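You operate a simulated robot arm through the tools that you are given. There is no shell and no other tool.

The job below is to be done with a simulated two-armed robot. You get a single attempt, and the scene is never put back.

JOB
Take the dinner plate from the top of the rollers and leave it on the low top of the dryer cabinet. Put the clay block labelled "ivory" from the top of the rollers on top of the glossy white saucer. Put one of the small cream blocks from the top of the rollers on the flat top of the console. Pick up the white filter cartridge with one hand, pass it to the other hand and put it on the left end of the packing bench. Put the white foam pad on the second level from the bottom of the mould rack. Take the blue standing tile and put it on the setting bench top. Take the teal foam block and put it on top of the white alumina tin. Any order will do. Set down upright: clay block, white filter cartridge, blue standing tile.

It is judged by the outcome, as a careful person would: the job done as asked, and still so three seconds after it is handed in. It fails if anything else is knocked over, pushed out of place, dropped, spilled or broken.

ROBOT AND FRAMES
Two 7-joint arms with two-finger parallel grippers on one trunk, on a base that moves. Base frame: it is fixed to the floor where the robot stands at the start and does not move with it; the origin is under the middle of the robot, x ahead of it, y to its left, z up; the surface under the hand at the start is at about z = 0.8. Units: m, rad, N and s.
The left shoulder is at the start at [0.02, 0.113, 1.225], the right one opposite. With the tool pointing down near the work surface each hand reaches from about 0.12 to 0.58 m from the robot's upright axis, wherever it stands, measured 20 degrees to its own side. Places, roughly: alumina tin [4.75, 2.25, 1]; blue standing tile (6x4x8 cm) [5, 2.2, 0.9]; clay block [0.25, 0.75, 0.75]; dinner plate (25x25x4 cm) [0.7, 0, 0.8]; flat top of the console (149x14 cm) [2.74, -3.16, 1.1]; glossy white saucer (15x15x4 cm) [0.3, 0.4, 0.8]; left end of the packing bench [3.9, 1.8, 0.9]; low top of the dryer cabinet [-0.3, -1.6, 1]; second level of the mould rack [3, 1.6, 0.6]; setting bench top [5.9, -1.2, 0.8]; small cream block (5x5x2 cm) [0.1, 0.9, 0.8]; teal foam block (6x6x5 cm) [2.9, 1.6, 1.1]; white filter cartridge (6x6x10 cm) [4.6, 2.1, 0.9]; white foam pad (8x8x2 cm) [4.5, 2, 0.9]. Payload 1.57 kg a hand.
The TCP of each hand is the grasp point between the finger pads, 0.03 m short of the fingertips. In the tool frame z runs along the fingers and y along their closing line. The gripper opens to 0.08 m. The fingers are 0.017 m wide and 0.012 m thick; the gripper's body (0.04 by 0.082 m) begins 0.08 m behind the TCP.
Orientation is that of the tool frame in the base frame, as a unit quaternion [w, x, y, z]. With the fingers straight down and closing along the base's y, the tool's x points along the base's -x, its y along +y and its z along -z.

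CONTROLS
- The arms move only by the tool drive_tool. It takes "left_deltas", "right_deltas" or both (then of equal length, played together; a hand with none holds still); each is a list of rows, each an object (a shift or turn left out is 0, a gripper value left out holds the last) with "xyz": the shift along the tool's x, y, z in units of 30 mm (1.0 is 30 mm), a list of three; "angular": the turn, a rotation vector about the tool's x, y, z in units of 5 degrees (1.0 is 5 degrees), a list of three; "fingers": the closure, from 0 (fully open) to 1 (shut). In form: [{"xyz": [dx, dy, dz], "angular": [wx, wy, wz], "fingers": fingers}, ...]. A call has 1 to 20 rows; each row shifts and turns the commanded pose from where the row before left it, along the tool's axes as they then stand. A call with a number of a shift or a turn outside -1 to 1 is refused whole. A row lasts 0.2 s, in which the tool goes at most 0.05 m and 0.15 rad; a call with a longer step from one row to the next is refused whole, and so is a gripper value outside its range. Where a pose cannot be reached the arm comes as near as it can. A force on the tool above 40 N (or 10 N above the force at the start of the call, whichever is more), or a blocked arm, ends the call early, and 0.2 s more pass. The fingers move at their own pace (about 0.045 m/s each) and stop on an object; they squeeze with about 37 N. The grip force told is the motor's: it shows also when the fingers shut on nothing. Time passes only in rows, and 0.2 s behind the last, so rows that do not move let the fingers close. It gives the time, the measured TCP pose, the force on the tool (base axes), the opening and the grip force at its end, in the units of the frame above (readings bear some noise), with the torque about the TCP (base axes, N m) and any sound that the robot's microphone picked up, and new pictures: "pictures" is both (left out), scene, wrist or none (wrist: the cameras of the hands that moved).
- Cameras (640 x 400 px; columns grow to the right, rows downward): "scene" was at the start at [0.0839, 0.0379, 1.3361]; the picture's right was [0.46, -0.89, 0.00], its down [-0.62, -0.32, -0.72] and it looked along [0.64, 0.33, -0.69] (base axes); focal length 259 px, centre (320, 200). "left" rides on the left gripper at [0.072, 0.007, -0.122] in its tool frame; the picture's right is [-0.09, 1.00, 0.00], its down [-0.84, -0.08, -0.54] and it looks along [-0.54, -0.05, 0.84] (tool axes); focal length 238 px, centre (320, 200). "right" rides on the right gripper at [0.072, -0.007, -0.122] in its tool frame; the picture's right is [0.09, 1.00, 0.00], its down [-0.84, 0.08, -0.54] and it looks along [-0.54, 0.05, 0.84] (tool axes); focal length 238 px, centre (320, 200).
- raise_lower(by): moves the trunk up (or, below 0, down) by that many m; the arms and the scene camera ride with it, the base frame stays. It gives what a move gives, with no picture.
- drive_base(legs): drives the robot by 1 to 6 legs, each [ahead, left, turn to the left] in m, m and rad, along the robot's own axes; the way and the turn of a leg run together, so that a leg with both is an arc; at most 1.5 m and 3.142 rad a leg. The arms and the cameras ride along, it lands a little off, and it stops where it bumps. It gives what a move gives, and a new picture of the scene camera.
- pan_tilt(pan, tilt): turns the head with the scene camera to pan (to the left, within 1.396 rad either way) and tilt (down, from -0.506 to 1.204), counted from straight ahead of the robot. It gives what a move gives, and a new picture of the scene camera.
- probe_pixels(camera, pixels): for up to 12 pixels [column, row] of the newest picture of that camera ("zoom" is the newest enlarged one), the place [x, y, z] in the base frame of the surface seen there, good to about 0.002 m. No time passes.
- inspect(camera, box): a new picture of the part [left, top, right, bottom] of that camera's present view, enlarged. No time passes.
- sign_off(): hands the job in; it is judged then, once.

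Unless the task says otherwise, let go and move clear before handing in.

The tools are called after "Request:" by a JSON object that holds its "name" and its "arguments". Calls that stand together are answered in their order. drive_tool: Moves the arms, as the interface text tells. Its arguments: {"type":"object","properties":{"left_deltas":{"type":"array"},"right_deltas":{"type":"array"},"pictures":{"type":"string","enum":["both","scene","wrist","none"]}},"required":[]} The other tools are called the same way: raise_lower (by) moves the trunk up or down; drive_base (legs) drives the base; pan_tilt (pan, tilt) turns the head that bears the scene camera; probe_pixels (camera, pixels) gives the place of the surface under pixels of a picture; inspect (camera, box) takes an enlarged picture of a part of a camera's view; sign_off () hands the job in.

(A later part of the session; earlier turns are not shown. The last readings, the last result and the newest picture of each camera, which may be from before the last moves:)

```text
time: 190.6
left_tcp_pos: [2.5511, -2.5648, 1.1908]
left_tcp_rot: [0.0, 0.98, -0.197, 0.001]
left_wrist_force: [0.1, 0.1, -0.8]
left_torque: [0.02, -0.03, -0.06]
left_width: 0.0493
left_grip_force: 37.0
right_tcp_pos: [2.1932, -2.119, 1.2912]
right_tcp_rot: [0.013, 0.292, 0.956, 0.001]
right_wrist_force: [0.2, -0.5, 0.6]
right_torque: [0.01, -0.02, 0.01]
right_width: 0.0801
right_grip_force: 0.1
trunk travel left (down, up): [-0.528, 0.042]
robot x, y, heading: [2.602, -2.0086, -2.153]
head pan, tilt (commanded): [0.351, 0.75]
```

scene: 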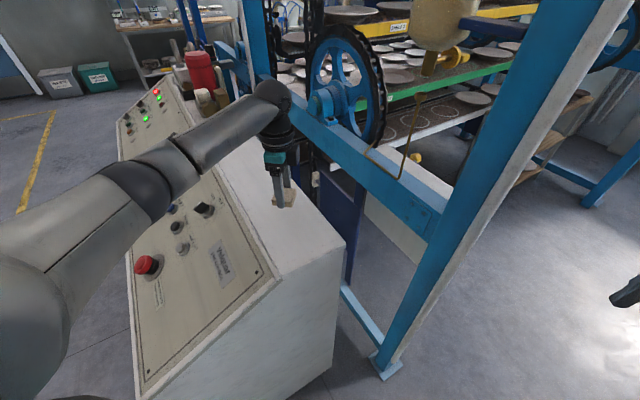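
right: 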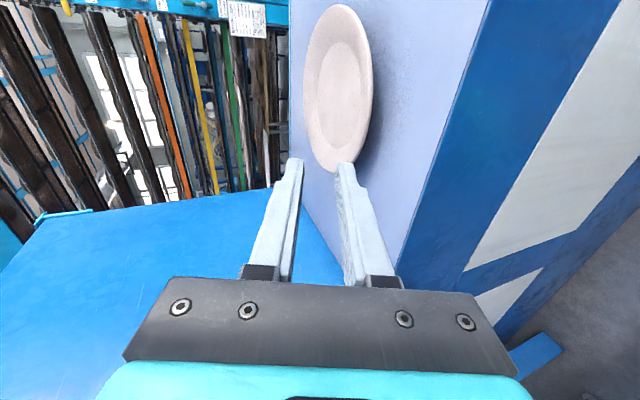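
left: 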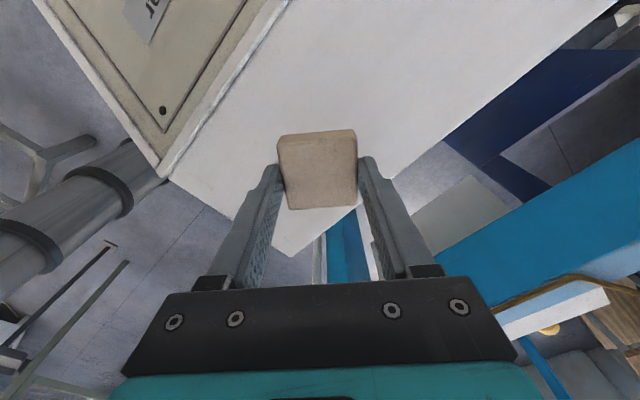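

The block is above the strip's middle, ~6.7 cm up. Lowering to ~1 cm above, then creeping to contact.

Request:
{"name": "drive_tool", "arguments": {"left_deltas": [{"xyz": [0, 0, 0.6]}, {"xyz": [0, 0, 0.6]}, {"xyz": [0, 0, 0.5]}, {"xyz": [0, 0, 0.25]}, {}], "pictures": "none"}}

Request:
{"name": "drive_tool", "arguments": {"left_deltas": [{"xyz": [0, 0, 0.1]}, {"xyz": [0, 0, 0.05]}, {}], "pictures": "none"}}

```text
time: 191.8
left_tcp_pos: [2.5523, -2.5656, 1.1331]
left_tcp_rot: [0.001, 0.98, -0.197, 0.001]
left_wrist_force: [0.3, 0.6, -0.9]
left_torque: [-0.01, 0.01, -0.02]
left_width: 0.049
left_grip_force: 36.7
right_tcp_pos: [2.1935, -2.1186, 1.2919]
right_tcp_rot: [0.013, 0.292, 0.956, 0.002]
right_wrist_force: [-0.1, -0.8, -1.5]
right_torque: [-0.01, -0.01, 0.0]
right_width: 0.0801
right_grip_force: 0.1
trunk travel left (down, up): [-0.528, 0.042]
robot x, y, heading: [2.6027, -2.0075, -2.151]
head pan, tilt (commanded): [0.351, 0.75]
```

```text
time: 192.6
left_tcp_pos: [2.5506, -2.5649, 1.1289]
left_tcp_rot: [0.001, 0.981, -0.196, 0.001]
left_wrist_force: [0.3, -0.9, -1.4]
left_torque: [-0.02, -0.02, -0.04]
left_width: 0.0491
left_grip_force: 37.2
right_tcp_pos: [2.1937, -2.1193, 1.2909]
right_tcp_rot: [0.012, 0.292, 0.956, 0.001]
right_wrist_force: [-0.6, 0.4, -0.2]
right_torque: [-0.01, 0.03, -0.01]
right_width: 0.0801
right_grip_force: 0.1
trunk travel left (down, up): [-0.528, 0.042]
robot x, y, heading: [2.5999, -2.0061, -2.161]
head pan, tilt (commanded): [0.351, 0.75]
```

Request:
{"name": "drive_tool", "arguments": {"left_deltas": [{"xyz": [0, 0, 0.08]}, {"xyz": [0, 0, 0.05]}, {}], "pictures": "none"}}

Request:
{"name": "drive_tool", "arguments": {"left_deltas": [{"xyz": [0, 0, 0.05]}, {}], "pictures": "wrist"}}

```text
time: 193.4
left_tcp_pos: [2.5504, -2.5657, 1.1251]
left_tcp_rot: [0.001, 0.981, -0.196, 0.001]
left_wrist_force: [0.5, -0.5, 5.6]
left_torque: [0.1, -0.09, -0.03]
left_width: 0.0491
left_grip_force: 37.0
right_tcp_pos: [2.1937, -2.1205, 1.2916]
right_tcp_rot: [0.014, 0.293, 0.956, 0.0]
right_wrist_force: [0.7, 0.2, -0.1]
right_torque: [0.02, 0.01, 0.01]
right_width: 0.0799
right_grip_force: 0.1
trunk travel left (down, up): [-0.528, 0.042]
robot x, y, heading: [2.6019, -2.0077, -2.157]
head pan, tilt (commanded): [0.351, 0.75]
```

```text
time: 194.0
left_tcp_pos: [2.5508, -2.5652, 1.1242]
left_tcp_rot: [0.002, 0.981, -0.196, -0.002]
left_wrist_force: [1.8, -1.6, 16.9]
left_torque: [0.22, -0.2, -0.01]
left_width: 0.0493
left_grip_force: 37.2
right_tcp_pos: [2.1938, -2.1184, 1.2918]
right_tcp_rot: [0.013, 0.293, 0.956, 0.001]
right_wrist_force: [-0.2, -0.2, -0.5]
right_torque: [-0.03, -0.01, 0.0]
right_width: 0.0803
right_grip_force: 0.1
trunk travel left (down, up): [-0.528, 0.042]
robot x, y, heading: [2.6016, -2.0062, -2.158]
head pan, tilt (commanded): [0.351, 0.75]
```

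left: 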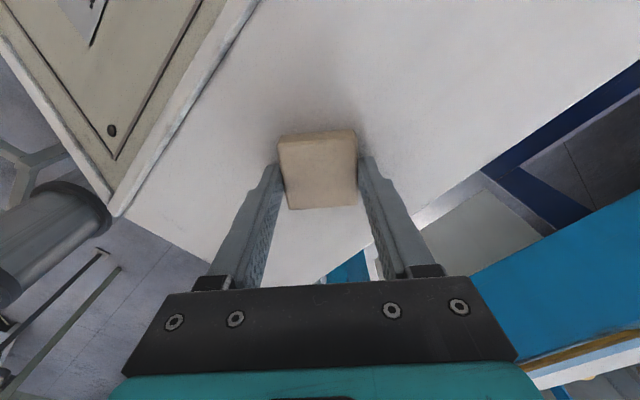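

The block is in contact with the flat top (z force +17 N). I'll back off 0.5 mm, open the fingers and rise.

Request:
{"name": "drive_tool", "arguments": {"left_deltas": [{"xyz": [0, 0, -0.03]}, {"fingers": 0.25}, {"fingers": 0}, {"fingers": 0}, {"xyz": [0, 0, -0.3]}, {"xyz": [0, 0, -0.6]}, {"xyz": [0, 0, -0.9]}, {"xyz": [0, 0, -0.9]}, {"xyz": [0, 0, -0.9]}, {"xyz": [0, 0, -0.9]}, {"xyz": [0, 0, -0.9]}, {"xyz": [0, 0, -0.9]}, {"xyz": [0, 0, -0.9]}, {"xyz": [0, 0, -0.9]}]}}

```text
time: 197.0
left_tcp_pos: [2.5485, -2.5654, 1.3664]
left_tcp_rot: [-0.001, 0.981, -0.195, 0.0]
left_wrist_force: [-0.2, 0.1, -0.4]
left_torque: [0.0, 0.03, -0.03]
left_width: 0.0802
left_grip_force: 0.1
right_tcp_pos: [2.1943, -2.1189, 1.2917]
right_tcp_rot: [0.012, 0.293, 0.956, 0.001]
right_wrist_force: [0.5, -0.2, 0.5]
right_torque: [-0.02, -0.01, 0.0]
right_width: 0.08
right_grip_force: 0.1
trunk travel left (down, up): [-0.528, 0.042]
robot x, y, heading: [2.5983, -2.0058, -2.154]
head pan, tilt (commanded): [0.351, 0.75]
```

scene: 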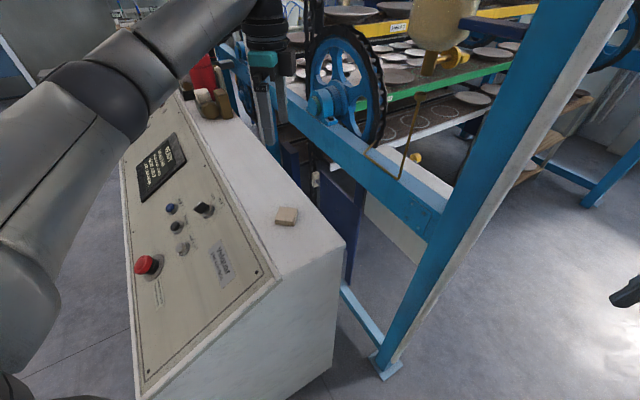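
left: 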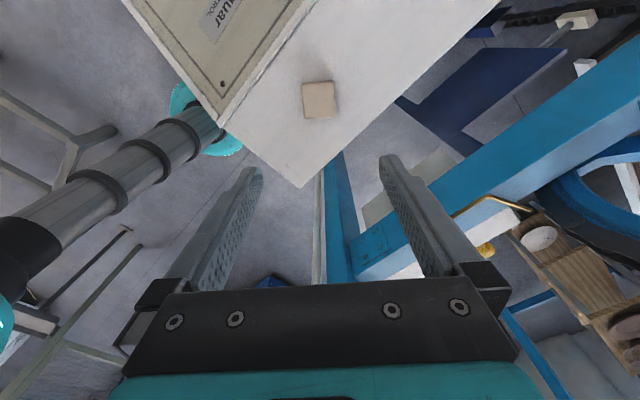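

The cream block lies on the console's flat strip at (287,214) — done. Now I'll retract the left arm, back away and turn toward the packing bench area.

Request:
{"name": "drive_tool", "arguments": {"left_deltas": [{"xyz": [0, -0.9, 0]}, {"xyz": [0, -0.9, 0]}, {"xyz": [0, -0.9, 0]}, {"xyz": [0, -0.9, 0]}, {"xyz": [0, -0.9, 0]}, {"xyz": [0, -0.9, 0]}], "pictures": "none"}}

Request:
{"name": "drive_base", "arguments": {"legs": [[-0.35, 0, 0], [0, 0, -1.15], [0, 0, -1.11]]}}

Request:
{"name": "pan_tilt", "arguments": {"pan": -0.3, "tilt": 0.35}}

```text
time: 198.4
left_tcp_pos: [2.6144, -2.4173, 1.3666]
left_tcp_rot: [0.001, 0.98, -0.197, 0.001]
left_wrist_force: [0.5, -0.7, 0.4]
left_torque: [0.0, -0.03, -0.02]
left_width: 0.0799
left_grip_force: 0.1
right_tcp_pos: [2.1939, -2.1185, 1.292]
right_tcp_rot: [0.013, 0.292, 0.956, 0.001]
right_wrist_force: [0.2, 0.4, 0.2]
right_torque: [-0.02, -0.02, 0.0]
right_width: 0.08
right_grip_force: 0.2
trunk travel left (down, up): [-0.528, 0.042]
robot x, y, heading: [2.6005, -2.0053, -2.155]
head pan, tilt (commanded): [0.351, 0.75]
```

```text
time: 206.4
left_tcp_pos: [2.4769, -1.4526, 1.3659]
left_tcp_rot: [-0.002, -0.232, 0.973, -0.001]
left_wrist_force: [0.8, 0.2, -0.7]
left_torque: [0.0, -0.01, 0.03]
left_width: 0.0799
left_grip_force: 0.0
right_tcp_pos: [2.9768, -1.3277, 1.2917]
right_tcp_rot: [0.007, 0.991, 0.135, -0.011]
right_wrist_force: [-0.2, -0.5, 0.2]
right_torque: [0.01, 0.01, 0.0]
right_width: 0.0799
right_grip_force: 0.0
trunk travel left (down, up): [-0.528, 0.042]
robot x, y, heading: [2.7995, -1.7072, 1.847]
head pan, tilt (commanded): [0.351, 0.75]
```

scene: 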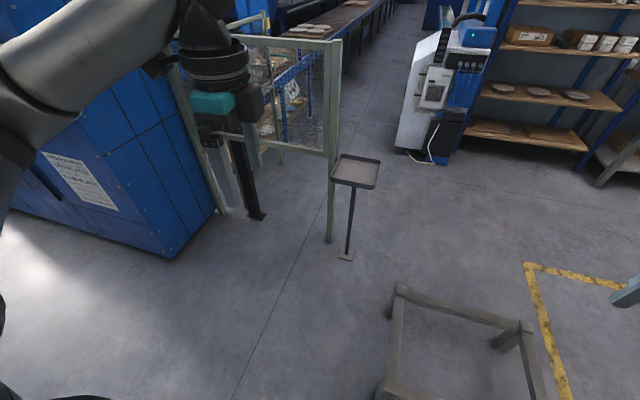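

```text
time: 207.4
left_tcp_pos: [2.4782, -1.4521, 1.366]
left_tcp_rot: [-0.002, -0.232, 0.973, 0.0]
left_wrist_force: [-0.2, 0.3, -0.9]
left_torque: [0.04, -0.01, -0.01]
left_width: 0.0801
left_grip_force: 0.0
right_tcp_pos: [2.9764, -1.3274, 1.2904]
right_tcp_rot: [0.006, 0.991, 0.135, -0.011]
right_wrist_force: [-0.1, 0.1, -0.1]
right_torque: [-0.02, -0.02, 0.0]
right_width: 0.0798
right_grip_force: 0.1
trunk travel left (down, up): [-0.528, 0.042]
robot x, y, heading: [2.7952, -1.7048, 1.851]
head pan, tilt (commanded): [-0.3, 0.351]
```

scene: 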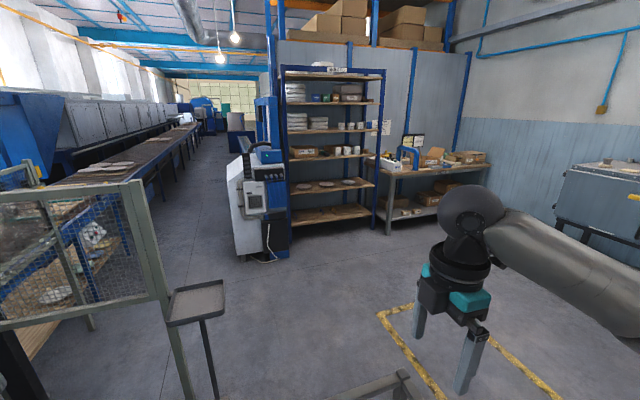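

The mould rack (≈(330,140)) and the packing bench (≈(430,180)) are in view. I'll zoom into both.

Request:
{"name": "inspect", "arguments": {"camera": "scene", "box": [270, 55, 400, 245]}}

Request:
{"name": "inspect", "arguments": {"camera": "scene", "box": [350, 120, 500, 240]}}

```text
2.11 times, centred on (335, 150) of scene
```

zoom: 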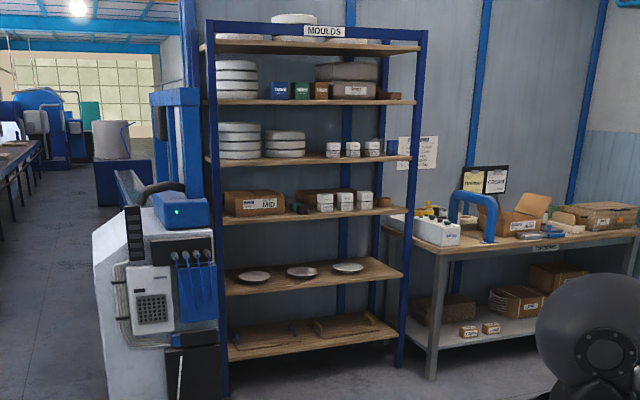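

```text
3.33 times, centred on (425, 180) of scene
```

zoom: 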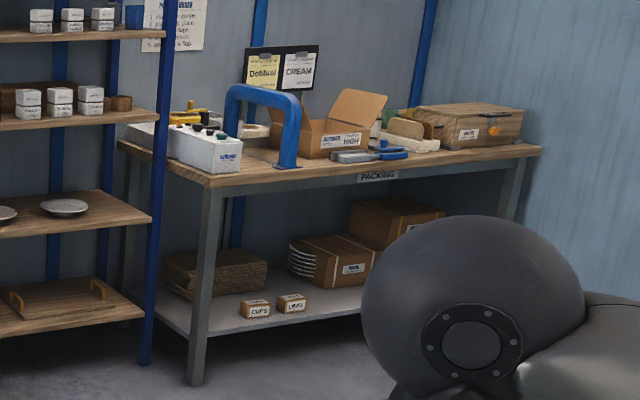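

The rack's levels and the packing bench are clear. To get round the stool I'll slide right 1.15 m, then drive ahead toward the bench.

Request:
{"name": "drive_base", "arguments": {"legs": [[0, -1.15, 0.018], [1.3, 0, 0]]}}

Request:
{"name": "pan_tilt", "arguments": {"pan": 0.0, "tilt": 0.45}}

```text
time: 219.4
left_tcp_pos: [3.2485, 0.1285, 1.3662]
left_tcp_rot: [-0.001, -0.219, 0.976, -0.001]
left_wrist_force: [-0.2, -0.2, 0.3]
left_torque: [0.02, 0.0, 0.02]
left_width: 0.08
left_grip_force: 0.0
right_tcp_pos: [3.75, 0.2389, 1.2925]
right_tcp_rot: [0.007, 0.992, 0.122, -0.012]
right_wrist_force: [0.2, -0.7, -0.7]
right_torque: [-0.01, 0.01, -0.01]
right_width: 0.0799
right_grip_force: 0.1
trunk travel left (down, up): [-0.528, 0.042]
robot x, y, heading: [3.5619, -0.1368, 1.817]
head pan, tilt (commanded): [-0.3, 0.351]
```

scene: 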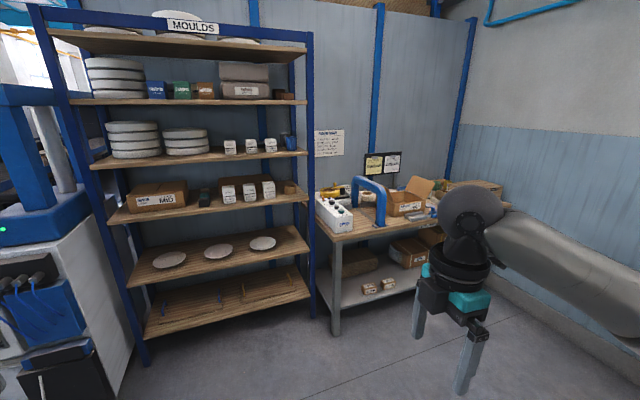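

```text
time: 220.2
left_tcp_pos: [3.2489, 0.1259, 1.3668]
left_tcp_rot: [-0.002, -0.218, 0.976, 0.0]
left_wrist_force: [-0.2, -0.4, -0.3]
left_torque: [0.0, 0.0, -0.02]
left_width: 0.08
left_grip_force: 0.1
right_tcp_pos: [3.75, 0.2388, 1.2919]
right_tcp_rot: [0.006, 0.992, 0.122, -0.012]
right_wrist_force: [0.1, 0.2, -0.5]
right_torque: [-0.02, -0.01, -0.03]
right_width: 0.0798
right_grip_force: 0.0
trunk travel left (down, up): [-0.528, 0.042]
robot x, y, heading: [3.5589, -0.1343, 1.818]
head pan, tilt (commanded): [0.0, 0.45]
```

scene: 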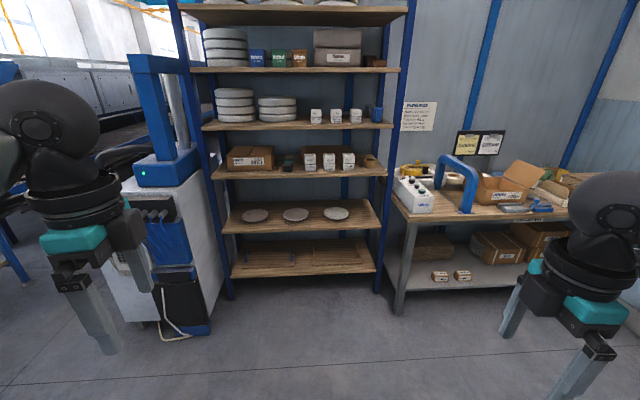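

The rack is directly ahead. I'll zoom on it and on the bench, and probe shelf heights and objects.

Request:
{"name": "probe_pixels", "arguments": {"camera": "scene", "pixels": [[300, 272], [300, 226], [300, 216], [300, 172], [300, 162], [300, 124], [255, 215], [337, 213], [370, 225], [245, 228], [288, 163], [385, 200]]}}

Request:
{"name": "inspect", "arguments": {"camera": "scene", "box": [200, 90, 400, 280]}}

Request:
{"name": "inspect", "arguments": {"camera": "scene", "box": [380, 120, 600, 300]}}

```text
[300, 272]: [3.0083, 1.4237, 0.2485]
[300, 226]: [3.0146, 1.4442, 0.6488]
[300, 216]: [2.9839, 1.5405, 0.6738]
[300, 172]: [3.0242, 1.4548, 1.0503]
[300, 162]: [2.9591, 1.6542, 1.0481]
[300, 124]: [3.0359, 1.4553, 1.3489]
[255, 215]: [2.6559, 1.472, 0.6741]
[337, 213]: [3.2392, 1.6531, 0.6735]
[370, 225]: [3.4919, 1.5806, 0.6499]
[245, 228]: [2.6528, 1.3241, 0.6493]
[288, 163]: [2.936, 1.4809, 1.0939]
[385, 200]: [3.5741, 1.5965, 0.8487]
```

```text
2.11 times, centred on (300, 185) of scene
```

zoom: 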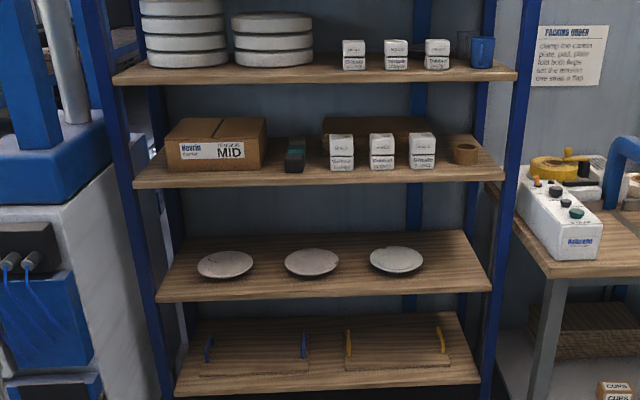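

```text
2.22 times, centred on (490, 210) of scene
```

zoom: 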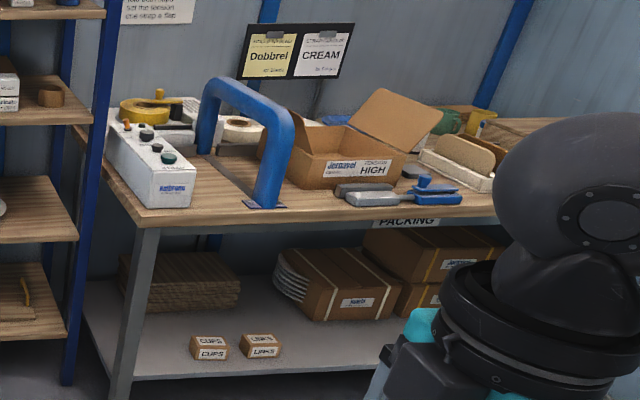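

Level 2 (second from bottom) has its top at z≈0.649; level 3 is at z≈1.05 and holds a dark teal object at (295,155) in the zoom. I'll take a closer look at it.

Request:
{"name": "inspect", "arguments": {"camera": "scene", "box": [265, 140, 345, 190]}}

```text
8.00 times, centred on (305, 165) of scene
```

zoom: 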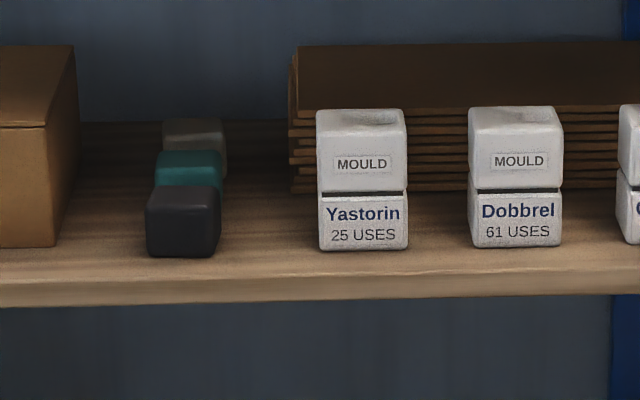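

Three foam blocks stand one behind another: grey in front, teal in the middle, beige behind. I'll probe their faces.

Request:
{"name": "probe_pixels", "arguments": {"camera": "zoom", "pixels": [[183, 225], [150, 225], [218, 225], [183, 193], [187, 187], [190, 158], [165, 165], [220, 168], [190, 178], [195, 130], [195, 148], [183, 252]]}}

Request:
{"name": "probe_pixels", "arguments": {"camera": "zoom", "pixels": [[60, 180], [320, 200], [405, 200], [300, 150], [180, 285], [100, 260], [270, 260], [360, 120], [295, 60], [183, 210], [212, 170], [165, 125]]}}

```text
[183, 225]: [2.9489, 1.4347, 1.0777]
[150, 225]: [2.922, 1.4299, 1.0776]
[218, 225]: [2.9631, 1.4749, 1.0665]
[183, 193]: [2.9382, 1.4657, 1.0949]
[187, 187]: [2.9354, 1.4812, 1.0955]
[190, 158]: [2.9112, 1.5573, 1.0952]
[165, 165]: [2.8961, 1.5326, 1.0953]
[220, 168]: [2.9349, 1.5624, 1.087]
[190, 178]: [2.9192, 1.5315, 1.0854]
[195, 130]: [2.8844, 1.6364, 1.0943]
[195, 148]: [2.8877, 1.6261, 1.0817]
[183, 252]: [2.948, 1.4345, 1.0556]
```

```text
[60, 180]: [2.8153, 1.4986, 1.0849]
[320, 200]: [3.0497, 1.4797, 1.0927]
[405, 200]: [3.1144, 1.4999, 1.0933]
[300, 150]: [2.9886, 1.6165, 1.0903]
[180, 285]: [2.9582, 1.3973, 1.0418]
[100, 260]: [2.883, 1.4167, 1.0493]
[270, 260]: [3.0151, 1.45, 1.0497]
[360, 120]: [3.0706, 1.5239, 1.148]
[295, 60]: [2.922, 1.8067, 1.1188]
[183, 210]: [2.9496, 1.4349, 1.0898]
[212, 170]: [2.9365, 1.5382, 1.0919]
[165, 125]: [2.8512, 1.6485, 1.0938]
```

The teal block stands between grey and beige ones with ~4 cm gaps, at about (2.92,1.56,1.07), under shelf 4. Before planning that grasp I'll go look at the bench objects: slide right along the bench.

Request:
{"name": "drive_base", "arguments": {"legs": [[0, -1.3, 0.05], [0.6, 0, 0]]}}

Request:
{"name": "pan_tilt", "arguments": {"pan": 0.0, "tilt": 0.6}}

```text
time: 229.7
left_tcp_pos: [4.2896, 1.036, 1.3671]
left_tcp_rot: [0.0, -0.247, 0.969, -0.001]
left_wrist_force: [-0.2, -0.7, -0.5]
left_torque: [-0.03, -0.01, 0.01]
left_width: 0.0801
left_grip_force: 0.0
right_tcp_pos: [4.7834, 1.1776, 1.2913]
right_tcp_rot: [0.006, 0.989, 0.15, -0.011]
right_wrist_force: [-0.6, -0.5, 0.3]
right_torque: [-0.05, -0.02, -0.02]
right_width: 0.0798
right_grip_force: 0.0
trunk travel left (down, up): [-0.528, 0.042]
robot x, y, heading: [4.6211, 0.7876, 1.883]
head pan, tilt (commanded): [0.0, 0.45]
```

scene: 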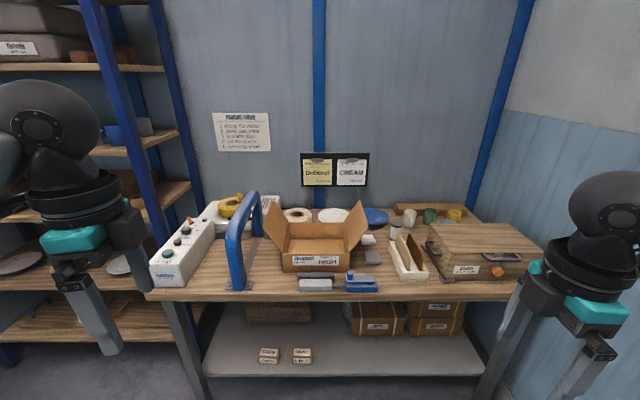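

```text
time: 230.4
left_tcp_pos: [4.2891, 1.0349, 1.366]
left_tcp_rot: [0.0, -0.248, 0.969, 0.0]
left_wrist_force: [0.0, -0.6, -0.3]
left_torque: [-0.02, -0.06, -0.02]
left_width: 0.08
left_grip_force: 0.1
right_tcp_pos: [4.7825, 1.1757, 1.2917]
right_tcp_rot: [0.007, 0.988, 0.151, -0.011]
right_wrist_force: [-0.5, -0.1, 0.6]
right_torque: [-0.02, 0.02, -0.01]
right_width: 0.08
right_grip_force: 0.0
trunk travel left (down, up): [-0.528, 0.042]
robot x, y, heading: [4.6153, 0.7893, 1.885]
head pan, tilt (commanded): [0.0, 0.6]
```

scene: 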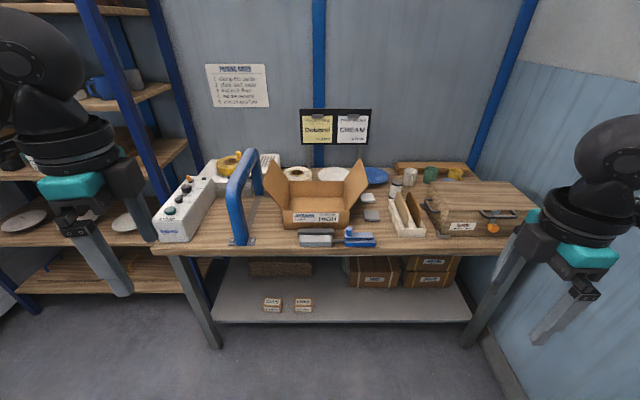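

The packing bench is right ahead, crowded with items. I'll zoom in on its left-middle and right parts.

Request:
{"name": "inspect", "arguments": {"camera": "scene", "box": [140, 140, 360, 260]}}

Request:
{"name": "inspect", "arguments": {"camera": "scene", "box": [330, 150, 550, 260]}}

```text
2.91 times, centred on (250, 200) of scene
```

zoom: 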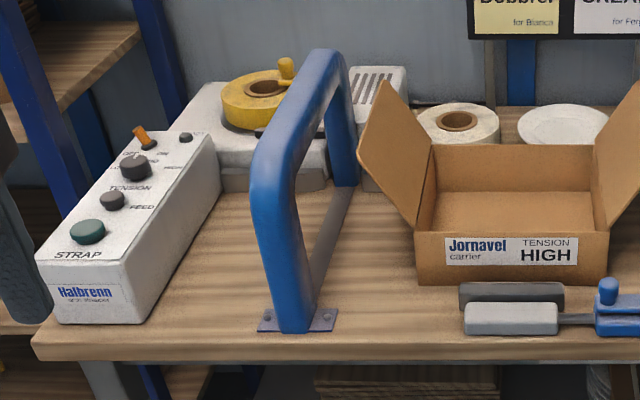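

```text
2.91 times, centred on (440, 205) of scene
```

zoom: 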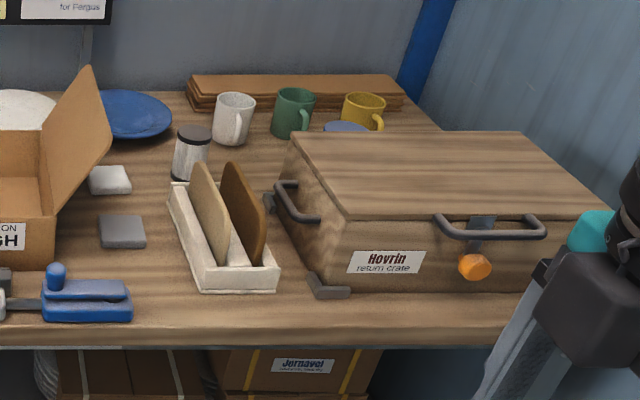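

I see a white pad (110,180), a grey pad (122,230), a white canister with dark cap (192,150), mugs and a tile rack. I'll probe them to match names with the given places.

Request:
{"name": "probe_pixels", "arguments": {"camera": "zoom", "pixels": [[110, 175], [122, 228], [192, 150], [193, 132], [233, 105], [293, 105], [363, 105], [345, 127], [208, 200], [245, 200], [220, 270], [390, 170]]}}

Request:
{"name": "pan_tilt", "arguments": {"pan": -0.15, "tilt": 0.75}}

```text
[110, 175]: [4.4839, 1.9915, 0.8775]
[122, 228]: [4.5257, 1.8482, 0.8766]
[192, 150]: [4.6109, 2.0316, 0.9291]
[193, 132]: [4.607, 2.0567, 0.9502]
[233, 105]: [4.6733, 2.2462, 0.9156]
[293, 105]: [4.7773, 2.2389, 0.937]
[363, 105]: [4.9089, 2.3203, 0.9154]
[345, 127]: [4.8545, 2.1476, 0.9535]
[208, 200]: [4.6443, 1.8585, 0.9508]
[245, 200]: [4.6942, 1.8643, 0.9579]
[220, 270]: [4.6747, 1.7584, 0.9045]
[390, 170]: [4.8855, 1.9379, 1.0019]
```

```text
time: 231.1
left_tcp_pos: [4.2881, 1.0354, 1.3667]
left_tcp_rot: [0.0, -0.248, 0.969, 0.0]
left_wrist_force: [-0.9, -0.4, 0.4]
left_torque: [0.02, -0.01, -0.01]
left_width: 0.0799
left_grip_force: 0.0
right_tcp_pos: [4.7824, 1.1773, 1.2912]
right_tcp_rot: [0.008, 0.988, 0.151, -0.011]
right_wrist_force: [-0.1, -0.3, -1.0]
right_torque: [0.01, 0.02, 0.01]
right_width: 0.0801
right_grip_force: 0.2
trunk travel left (down, up): [-0.528, 0.042]
robot x, y, heading: [4.6121, 0.7873, 1.881]
head pan, tilt (commanded): [-0.15, 0.75]
```

scene: 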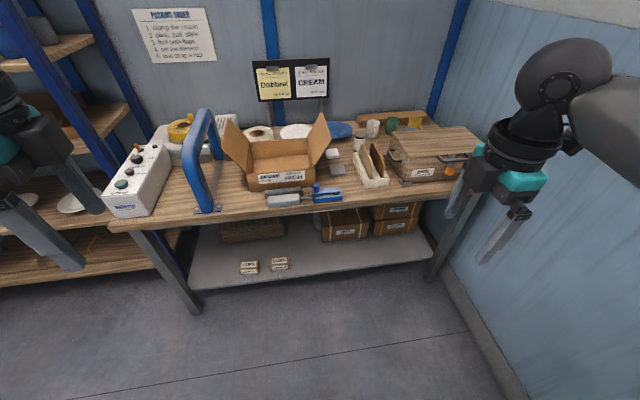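

The white pad is at (4.484,1.992), the filter cartridge (white with dark cap) at (4.61,2.04). The tin and blue tile seem hidden behind the crate; I'll probe the bench edge and side wall before moving closer.

Request:
{"name": "probe_pixels", "arguments": {"camera": "scene", "pixels": [[600, 250], [480, 150], [260, 212], [420, 195], [440, 290], [180, 310], [330, 370], [425, 120], [440, 110], [400, 100]]}}

Request:
{"name": "inspect", "arguments": {"camera": "scene", "box": [340, 90, 500, 200]}}

```text
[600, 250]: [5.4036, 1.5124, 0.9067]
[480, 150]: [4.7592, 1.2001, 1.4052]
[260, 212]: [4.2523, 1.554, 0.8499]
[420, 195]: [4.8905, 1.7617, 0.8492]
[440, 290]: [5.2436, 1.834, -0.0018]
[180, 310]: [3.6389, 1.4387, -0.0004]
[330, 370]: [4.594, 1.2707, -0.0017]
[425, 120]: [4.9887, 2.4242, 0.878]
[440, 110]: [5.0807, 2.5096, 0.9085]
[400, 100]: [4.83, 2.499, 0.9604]
```

```text
3.64 times, centred on (420, 145) of scene
```

zoom: 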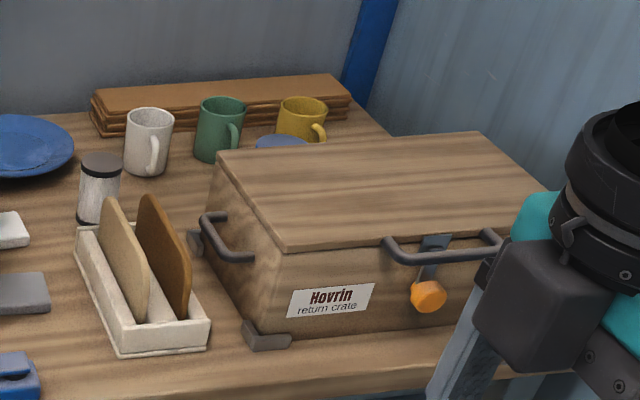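

A blue rim peeks out behind the crate at (280,142). I'll move closer (0.35 m ahead, 0.2 m right) and raise the trunk the remaining 4 cm for a better look behind the crate.

Request:
{"name": "drive_base", "arguments": {"legs": [[0.35, -0.2, 0]]}}

Request:
{"name": "raise_lower", "arguments": {"by": 0.04}}

Request:
{"name": "pan_tilt", "arguments": {"pan": -0.1, "tilt": 0.8}}

```text
time: 233.6
left_tcp_pos: [4.368, 1.4358, 1.367]
left_tcp_rot: [0.0, -0.247, 0.969, 0.0]
left_wrist_force: [0.1, -0.5, 0.6]
left_torque: [0.0, 0.02, -0.01]
left_width: 0.0803
left_grip_force: 0.0
right_tcp_pos: [4.8629, 1.5773, 1.2913]
right_tcp_rot: [0.007, 0.989, 0.15, -0.011]
right_wrist_force: [0.4, 0.1, -0.7]
right_torque: [-0.02, -0.01, 0.0]
right_width: 0.0798
right_grip_force: 0.0
trunk travel left (down, up): [-0.528, 0.042]
robot x, y, heading: [4.6938, 1.1895, 1.885]
head pan, tilt (commanded): [-0.15, 0.75]
```

scene: 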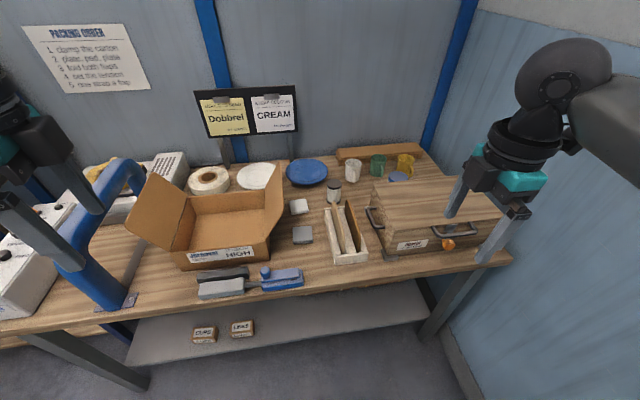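

```text
time: 234.4
left_tcp_pos: [4.3678, 1.4351, 1.4056]
left_tcp_rot: [-0.001, -0.247, 0.969, 0.0]
left_wrist_force: [0.0, 0.2, -0.1]
left_torque: [0.0, 0.03, -0.01]
left_width: 0.0802
left_grip_force: 0.0
right_tcp_pos: [4.8622, 1.5761, 1.3311]
right_tcp_rot: [0.007, 0.989, 0.15, -0.011]
right_wrist_force: [-0.5, 0.3, 0.9]
right_torque: [0.02, 0.03, 0.0]
right_width: 0.0801
right_grip_force: 0.0
trunk travel left (down, up): [-0.568, 0.002]
robot x, y, heading: [4.6955, 1.1895, 1.884]
head pan, tilt (commanded): [-0.15, 0.75]
```

```text
time: 235.1
left_tcp_pos: [4.3682, 1.4349, 1.4066]
left_tcp_rot: [-0.001, -0.247, 0.969, -0.001]
left_wrist_force: [0.2, -0.6, -0.1]
left_torque: [0.0, 0.03, 0.02]
left_width: 0.0802
left_grip_force: 0.1
right_tcp_pos: [4.8633, 1.5751, 1.3323]
right_tcp_rot: [0.007, 0.989, 0.15, -0.011]
right_wrist_force: [-0.2, 0.0, 0.3]
right_torque: [-0.01, -0.02, -0.01]
right_width: 0.08
right_grip_force: 0.0
trunk travel left (down, up): [-0.568, 0.002]
robot x, y, heading: [4.7002, 1.1909, 1.887]
head pan, tilt (commanded): [-0.099, 0.799]
```

scene: 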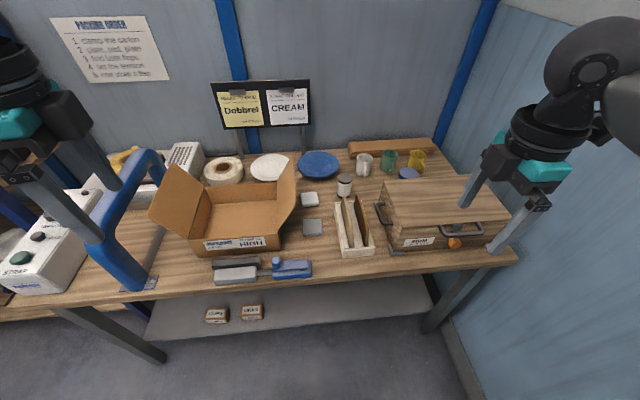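

Request:
{"name": "inspect", "arguments": {"camera": "scene", "box": [290, 130, 450, 260]}}

Request:
{"name": "inspect", "arguments": {"camera": "right", "box": [0, 0, 640, 400]}}

Request:
{"name": "inspect", "arguments": {"camera": "left", "box": [0, 0, 640, 400]}}

```text
3.08 times, centred on (370, 195) of scene
```

zoom: 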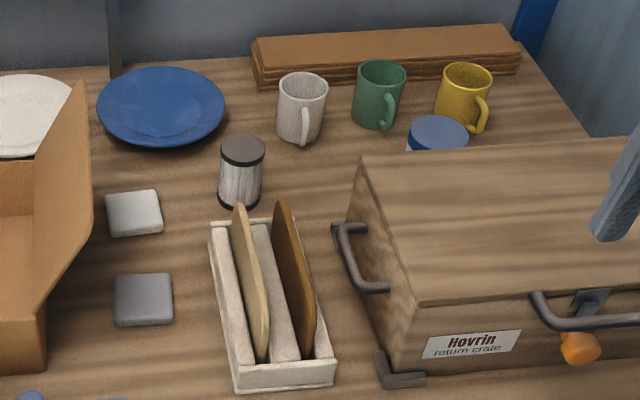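

```text
1.00 times, centred on (320, 200) of right (not enlarged: the box is as wide or as high as the picture)
```

zoom: 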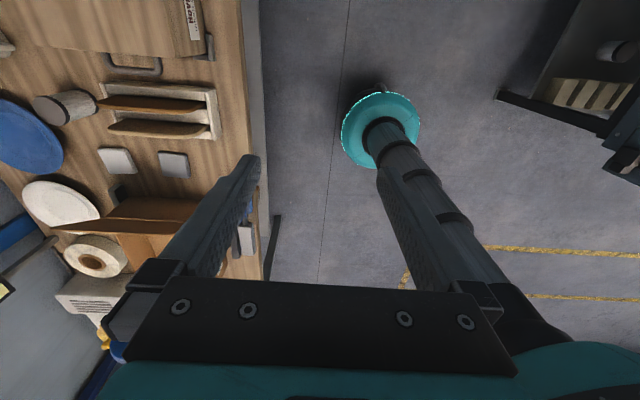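

```text
1.00 times, centred on (320, 200) of left (not enlarged: the box is as wide or as high as the picture)
```

zoom: 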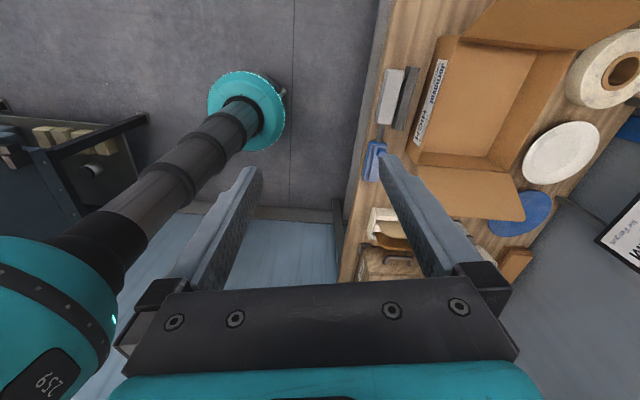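

Behind the crate's left corner stands a white tin with a blue lid (437,130 in the scene zoom). I'll probe the crate and tin extents, then use a wrist camera to see behind the crate.

Request:
{"name": "probe_pixels", "arguments": {"camera": "scene", "pixels": [[384, 184], [403, 229], [470, 177], [505, 214], [408, 172], [400, 174], [416, 174], [407, 179], [424, 150], [404, 176], [345, 190], [345, 178]]}}

Request:
{"name": "inspect", "arguments": {"camera": "scene", "box": [370, 150, 450, 200]}}

```text
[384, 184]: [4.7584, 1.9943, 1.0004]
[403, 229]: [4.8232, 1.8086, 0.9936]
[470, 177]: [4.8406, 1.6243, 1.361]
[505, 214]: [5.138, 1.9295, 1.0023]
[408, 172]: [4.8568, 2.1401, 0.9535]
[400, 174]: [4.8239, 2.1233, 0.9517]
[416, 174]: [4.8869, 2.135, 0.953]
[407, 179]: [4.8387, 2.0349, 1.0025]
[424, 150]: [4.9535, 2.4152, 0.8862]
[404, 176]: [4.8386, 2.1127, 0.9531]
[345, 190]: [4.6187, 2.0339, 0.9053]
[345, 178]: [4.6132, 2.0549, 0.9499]
```

```text
8.00 times, centred on (410, 175) of scene
```

zoom: 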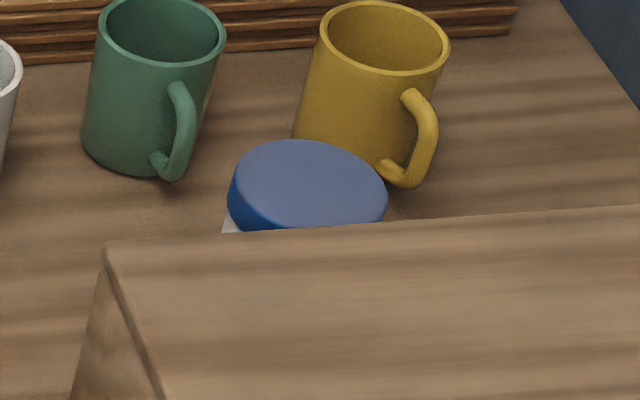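

The tin (blue lid, top z≈0.9535, centre near (4.855,2.135)) is confirmed. The tile must be behind the crate's right part; I'll move the right hand out of the view and look there.

Request:
{"name": "drive_tool", "arguments": {"right_deltas": [{"xyz": [0.3, 0.9, 0]}, {"xyz": [0.3, 0.9, 0]}, {"xyz": [0.3, 0.9, 0]}, {"xyz": [0.3, 0.9, 0]}], "pictures": "none"}}

Request:
{"name": "drive_base", "arguments": {"legs": [[0.22, -0.1, 0]]}}

Request:
{"name": "pan_tilt", "arguments": {"pan": -0.35, "tilt": 0.85}}

```text
time: 236.1
left_tcp_pos: [4.3682, 1.4337, 1.4065]
left_tcp_rot: [0.001, -0.247, 0.969, 0.0]
left_wrist_force: [-0.7, 0.4, -0.1]
left_torque: [0.03, 0.0, 0.01]
left_width: 0.08
left_grip_force: 0.1
right_tcp_pos: [4.9293, 1.4833, 1.3339]
right_tcp_rot: [0.006, 0.988, 0.151, -0.012]
right_wrist_force: [0.1, -0.4, -0.1]
right_torque: [0.05, 0.04, -0.02]
right_width: 0.0803
right_grip_force: 0.0
trunk travel left (down, up): [-0.568, 0.002]
robot x, y, heading: [4.6956, 1.1902, 1.883]
head pan, tilt (commanded): [-0.099, 0.799]
```

```text
time: 237.8
left_tcp_pos: [4.3932, 1.6763, 1.4059]
left_tcp_rot: [0.0, -0.249, 0.969, 0.0]
left_wrist_force: [-0.1, 0.0, -0.5]
left_torque: [-0.02, -0.03, 0.02]
left_width: 0.0799
left_grip_force: 0.0
right_tcp_pos: [4.9563, 1.7259, 1.3323]
right_tcp_rot: [0.007, 0.988, 0.152, -0.012]
right_wrist_force: [-0.5, -0.6, -0.5]
right_torque: [-0.03, 0.0, -0.01]
right_width: 0.0801
right_grip_force: 0.0
trunk travel left (down, up): [-0.568, 0.002]
robot x, y, heading: [4.7211, 1.4303, 1.887]
head pan, tilt (commanded): [-0.099, 0.799]
```

scene: 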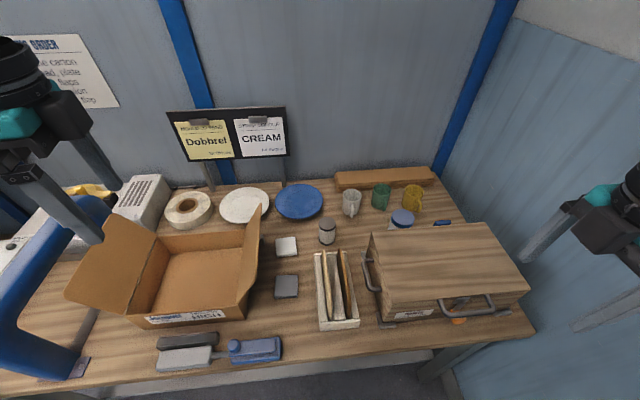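

```text
time: 238.6
left_tcp_pos: [4.3947, 1.6742, 1.4061]
left_tcp_rot: [-0.001, -0.249, 0.968, 0.0]
left_wrist_force: [-0.2, -0.8, 0.2]
left_torque: [0.0, 0.01, -0.02]
left_width: 0.08
left_grip_force: 0.1
right_tcp_pos: [4.9547, 1.7256, 1.334]
right_tcp_rot: [0.008, 0.988, 0.152, -0.011]
right_wrist_force: [-0.8, 0.1, -0.4]
right_torque: [0.02, 0.01, 0.01]
right_width: 0.0797
right_grip_force: 0.1
trunk travel left (down, up): [-0.568, 0.002]
robot x, y, heading: [4.7233, 1.4267, 1.882]
head pan, tilt (commanded): [-0.351, 0.85]
```

scene: 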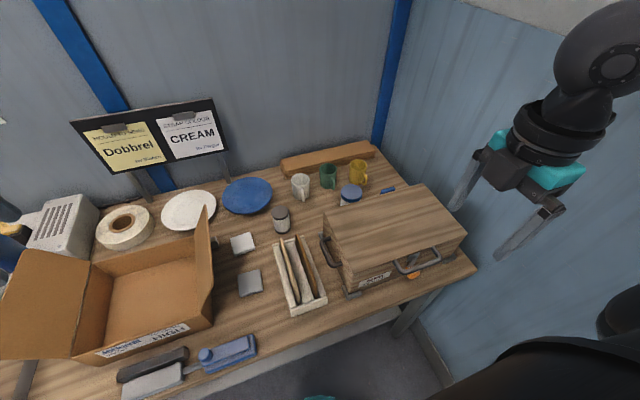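

Now a blue edge peeks out behind the crate at about (388,190). Zooming in.

Request:
{"name": "inspect", "arguments": {"camera": "scene", "box": [320, 150, 420, 215]}}

```text
6.15 times, centred on (370, 182) of scene
```

zoom: 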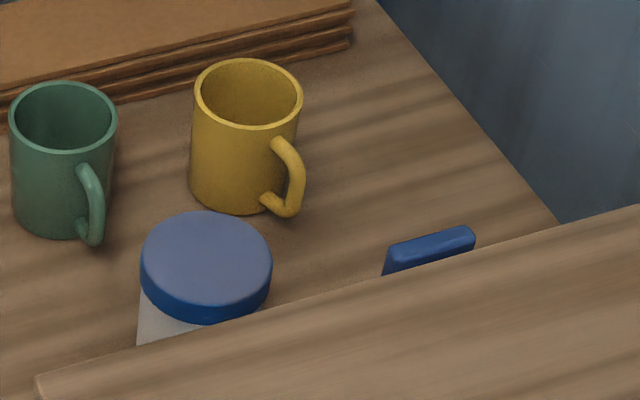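

Request:
{"name": "probe_pixels", "arguments": {"camera": "zoom", "pixels": [[430, 240], [395, 250], [470, 232], [425, 258], [200, 215], [150, 260], [268, 270], [205, 260], [205, 300], [160, 330], [250, 65], [300, 190]]}}

```text
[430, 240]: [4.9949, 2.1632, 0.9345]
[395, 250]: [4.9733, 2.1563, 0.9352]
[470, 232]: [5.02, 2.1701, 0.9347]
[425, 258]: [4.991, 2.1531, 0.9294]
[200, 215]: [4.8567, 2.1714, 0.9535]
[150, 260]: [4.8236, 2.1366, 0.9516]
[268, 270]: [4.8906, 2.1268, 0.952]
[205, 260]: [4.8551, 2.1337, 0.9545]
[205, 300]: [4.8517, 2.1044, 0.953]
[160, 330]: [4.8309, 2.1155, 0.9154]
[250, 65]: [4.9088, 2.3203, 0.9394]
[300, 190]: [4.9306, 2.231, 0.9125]
```

The blue tile's top edge runs from (4.973,2.156) to (5.020,2.170) at z≈0.935, behind the crate. Now I'll zoom on the pads and cartridge to measure them.

Request:
{"name": "inspect", "arguments": {"camera": "scene", "box": [210, 190, 310, 310]}}

```text
3.33 times, centred on (260, 250) of scene
```

zoom: 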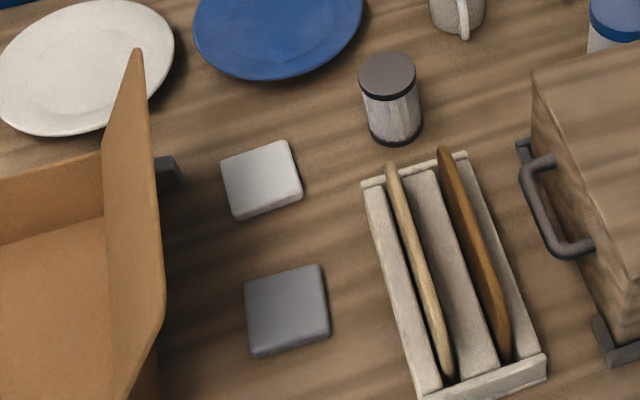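

Request:
{"name": "probe_pixels", "arguments": {"camera": "zoom", "pixels": [[226, 162], [285, 145], [298, 188], [238, 210], [262, 178], [270, 206], [200, 230], [388, 70], [365, 80], [412, 78], [395, 140], [388, 57]]}}

Request:
{"name": "probe_pixels", "arguments": {"camera": "zoom", "pixels": [[395, 110], [250, 285], [318, 270], [326, 330], [258, 350], [320, 240], [160, 150], [180, 185], [370, 190], [330, 170], [200, 165], [240, 225]]}}

```text
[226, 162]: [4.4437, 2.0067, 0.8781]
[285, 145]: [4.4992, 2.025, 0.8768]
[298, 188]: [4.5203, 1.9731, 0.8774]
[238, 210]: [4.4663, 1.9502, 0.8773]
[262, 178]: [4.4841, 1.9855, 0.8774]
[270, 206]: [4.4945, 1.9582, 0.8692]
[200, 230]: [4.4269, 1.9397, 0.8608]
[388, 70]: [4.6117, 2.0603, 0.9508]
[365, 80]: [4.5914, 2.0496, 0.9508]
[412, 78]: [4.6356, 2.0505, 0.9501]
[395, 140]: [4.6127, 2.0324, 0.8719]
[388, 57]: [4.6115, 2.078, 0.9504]
```

```text
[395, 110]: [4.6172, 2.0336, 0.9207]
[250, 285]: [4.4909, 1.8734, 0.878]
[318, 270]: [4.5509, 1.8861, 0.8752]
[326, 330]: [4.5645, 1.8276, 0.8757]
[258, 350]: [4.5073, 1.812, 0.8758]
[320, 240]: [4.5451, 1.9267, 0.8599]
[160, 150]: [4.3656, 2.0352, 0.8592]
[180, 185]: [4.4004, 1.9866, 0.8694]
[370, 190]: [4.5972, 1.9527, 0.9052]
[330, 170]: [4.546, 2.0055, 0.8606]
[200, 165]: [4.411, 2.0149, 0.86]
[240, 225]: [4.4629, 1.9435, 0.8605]
```

The pad is ~6.5 cm square at (4.482,1.989) (top 0.8775, bench z≈0.860) and the cartridge is centred at about (4.613,2.053), top 0.9505. Now look at the bench's left end for a free spot.

Request:
{"name": "pan_tilt", "arguments": {"pan": 0.75, "tilt": 0.7}}

```text
time: 239.9
left_tcp_pos: [4.3934, 1.6754, 1.407]
left_tcp_rot: [-0.001, -0.249, 0.969, 0.0]
left_wrist_force: [-0.1, -0.3, 0.3]
left_torque: [0.02, 0.01, 0.01]
left_width: 0.0801
left_grip_force: 0.1
right_tcp_pos: [4.9548, 1.7262, 1.3337]
right_tcp_rot: [0.007, 0.988, 0.152, -0.011]
right_wrist_force: [0.9, 1.4, -0.6]
right_torque: [0.01, 0.03, 0.01]
right_width: 0.0799
right_grip_force: 0.0
trunk travel left (down, up): [-0.568, 0.002]
robot x, y, heading: [4.7224, 1.4303, 1.887]
head pan, tilt (commanded): [0.75, 0.7]
```

scene: 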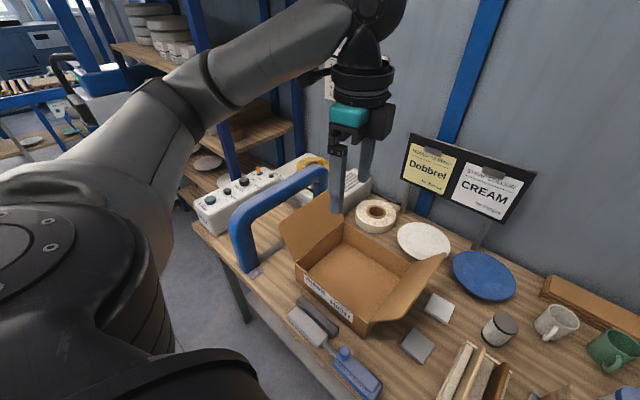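

Request:
{"name": "inspect", "arguments": {"camera": "scene", "box": [180, 140, 360, 290]}}

Request:
{"name": "probe_pixels", "arguments": {"camera": "scene", "pixels": [[222, 240], [200, 228], [212, 232], [207, 210], [240, 235], [250, 270], [205, 200], [270, 178], [255, 200], [320, 175], [290, 195], [270, 230]]}}

```text
2.67 times, centred on (270, 215) of scene
```

zoom: 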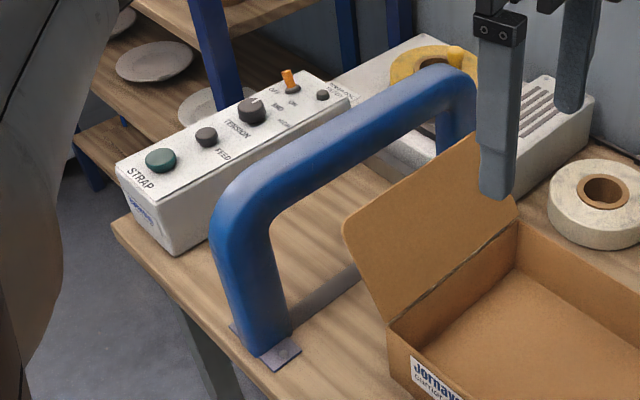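

```text
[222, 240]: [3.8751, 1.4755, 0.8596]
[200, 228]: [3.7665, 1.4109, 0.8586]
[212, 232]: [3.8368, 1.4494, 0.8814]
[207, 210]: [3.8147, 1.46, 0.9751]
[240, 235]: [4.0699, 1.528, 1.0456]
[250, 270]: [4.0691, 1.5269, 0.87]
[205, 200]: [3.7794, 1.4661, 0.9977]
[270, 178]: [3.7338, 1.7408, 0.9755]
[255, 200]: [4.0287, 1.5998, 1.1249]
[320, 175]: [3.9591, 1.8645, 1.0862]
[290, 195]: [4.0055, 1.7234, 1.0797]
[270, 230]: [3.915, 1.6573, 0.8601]
```

The free strip on the bench's left end lies between the strapper's control box and the blue arch, around (3.915,1.657). For the teal block I'd like the wrist camera on top, so I'll test whether the left wrist can roll another +90°.

Request:
{"name": "drive_tool", "arguments": {"left_deltas": [{"angular": [0, 0, 1]}, {"angular": [0, 0, 1]}, {"angular": [0, 0, 1]}, {"angular": [0, 0, 1]}, {"angular": [0, 0, 1]}, {"angular": [0, 0, 1]}, {"angular": [0, 0, 1]}, {"angular": [0, 0, 1]}, {"angular": [0, 0, 1]}, {"angular": [0, 0, 1]}, {"angular": [0, 0, 1]}, {"angular": [0, 0, 1]}], "pictures": "none"}}

```text
time: 242.5
left_tcp_pos: [4.3939, 1.6755, 1.405]
left_tcp_rot: [0.0, 0.269, 0.963, 0.0]
left_wrist_force: [0.2, 0.1, 0.0]
left_torque: [-0.03, 0.01, -0.01]
left_width: 0.0803
left_grip_force: 0.1
right_tcp_pos: [4.9567, 1.7268, 1.3333]
right_tcp_rot: [0.007, 0.988, 0.151, -0.011]
right_wrist_force: [0.2, -0.3, -0.5]
right_torque: [0.0, 0.02, -0.04]
right_width: 0.0799
right_grip_force: 0.1
trunk travel left (down, up): [-0.568, 0.002]
robot x, y, heading: [4.7259, 1.4335, 1.884]
head pan, tilt (commanded): [0.75, 0.7]
```

It followed a further 60° with no limit yet. I'll continue the remaining 40°.

Request:
{"name": "drive_tool", "arguments": {"left_deltas": [{"angular": [0, 0, 1]}, {"angular": [0, 0, 1]}, {"angular": [0, 0, 1]}, {"angular": [0, 0, 1]}, {"angular": [0, 0, 1]}, {"angular": [0, 0, 1]}, {"angular": [0, 0, 1]}, {"angular": [0, 0, 1]}, {}], "pictures": "scene"}}

```text
time: 244.5
left_tcp_pos: [4.3943, 1.6747, 1.4053]
left_tcp_rot: [-0.001, 0.583, 0.812, -0.001]
left_wrist_force: [-0.5, 0.5, -0.8]
left_torque: [0.04, -0.02, 0.01]
left_width: 0.08
left_grip_force: 0.1
right_tcp_pos: [4.9563, 1.7255, 1.3341]
right_tcp_rot: [0.006, 0.988, 0.152, -0.011]
right_wrist_force: [-0.6, -0.2, 0.5]
right_torque: [-0.01, 0.0, -0.01]
right_width: 0.0798
right_grip_force: 0.1
trunk travel left (down, up): [-0.568, 0.002]
robot x, y, heading: [4.7218, 1.4274, 1.888]
head pan, tilt (commanded): [0.75, 0.7]
```

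scene: 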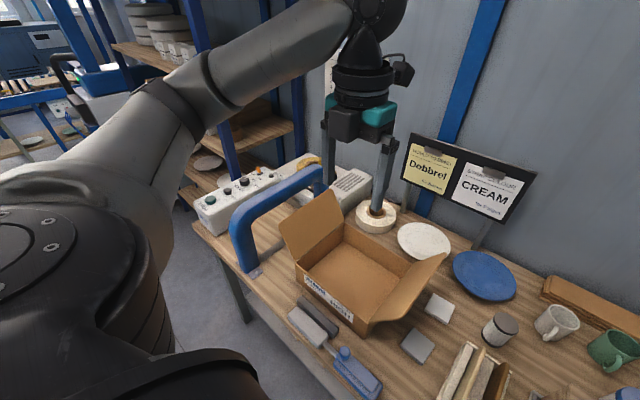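

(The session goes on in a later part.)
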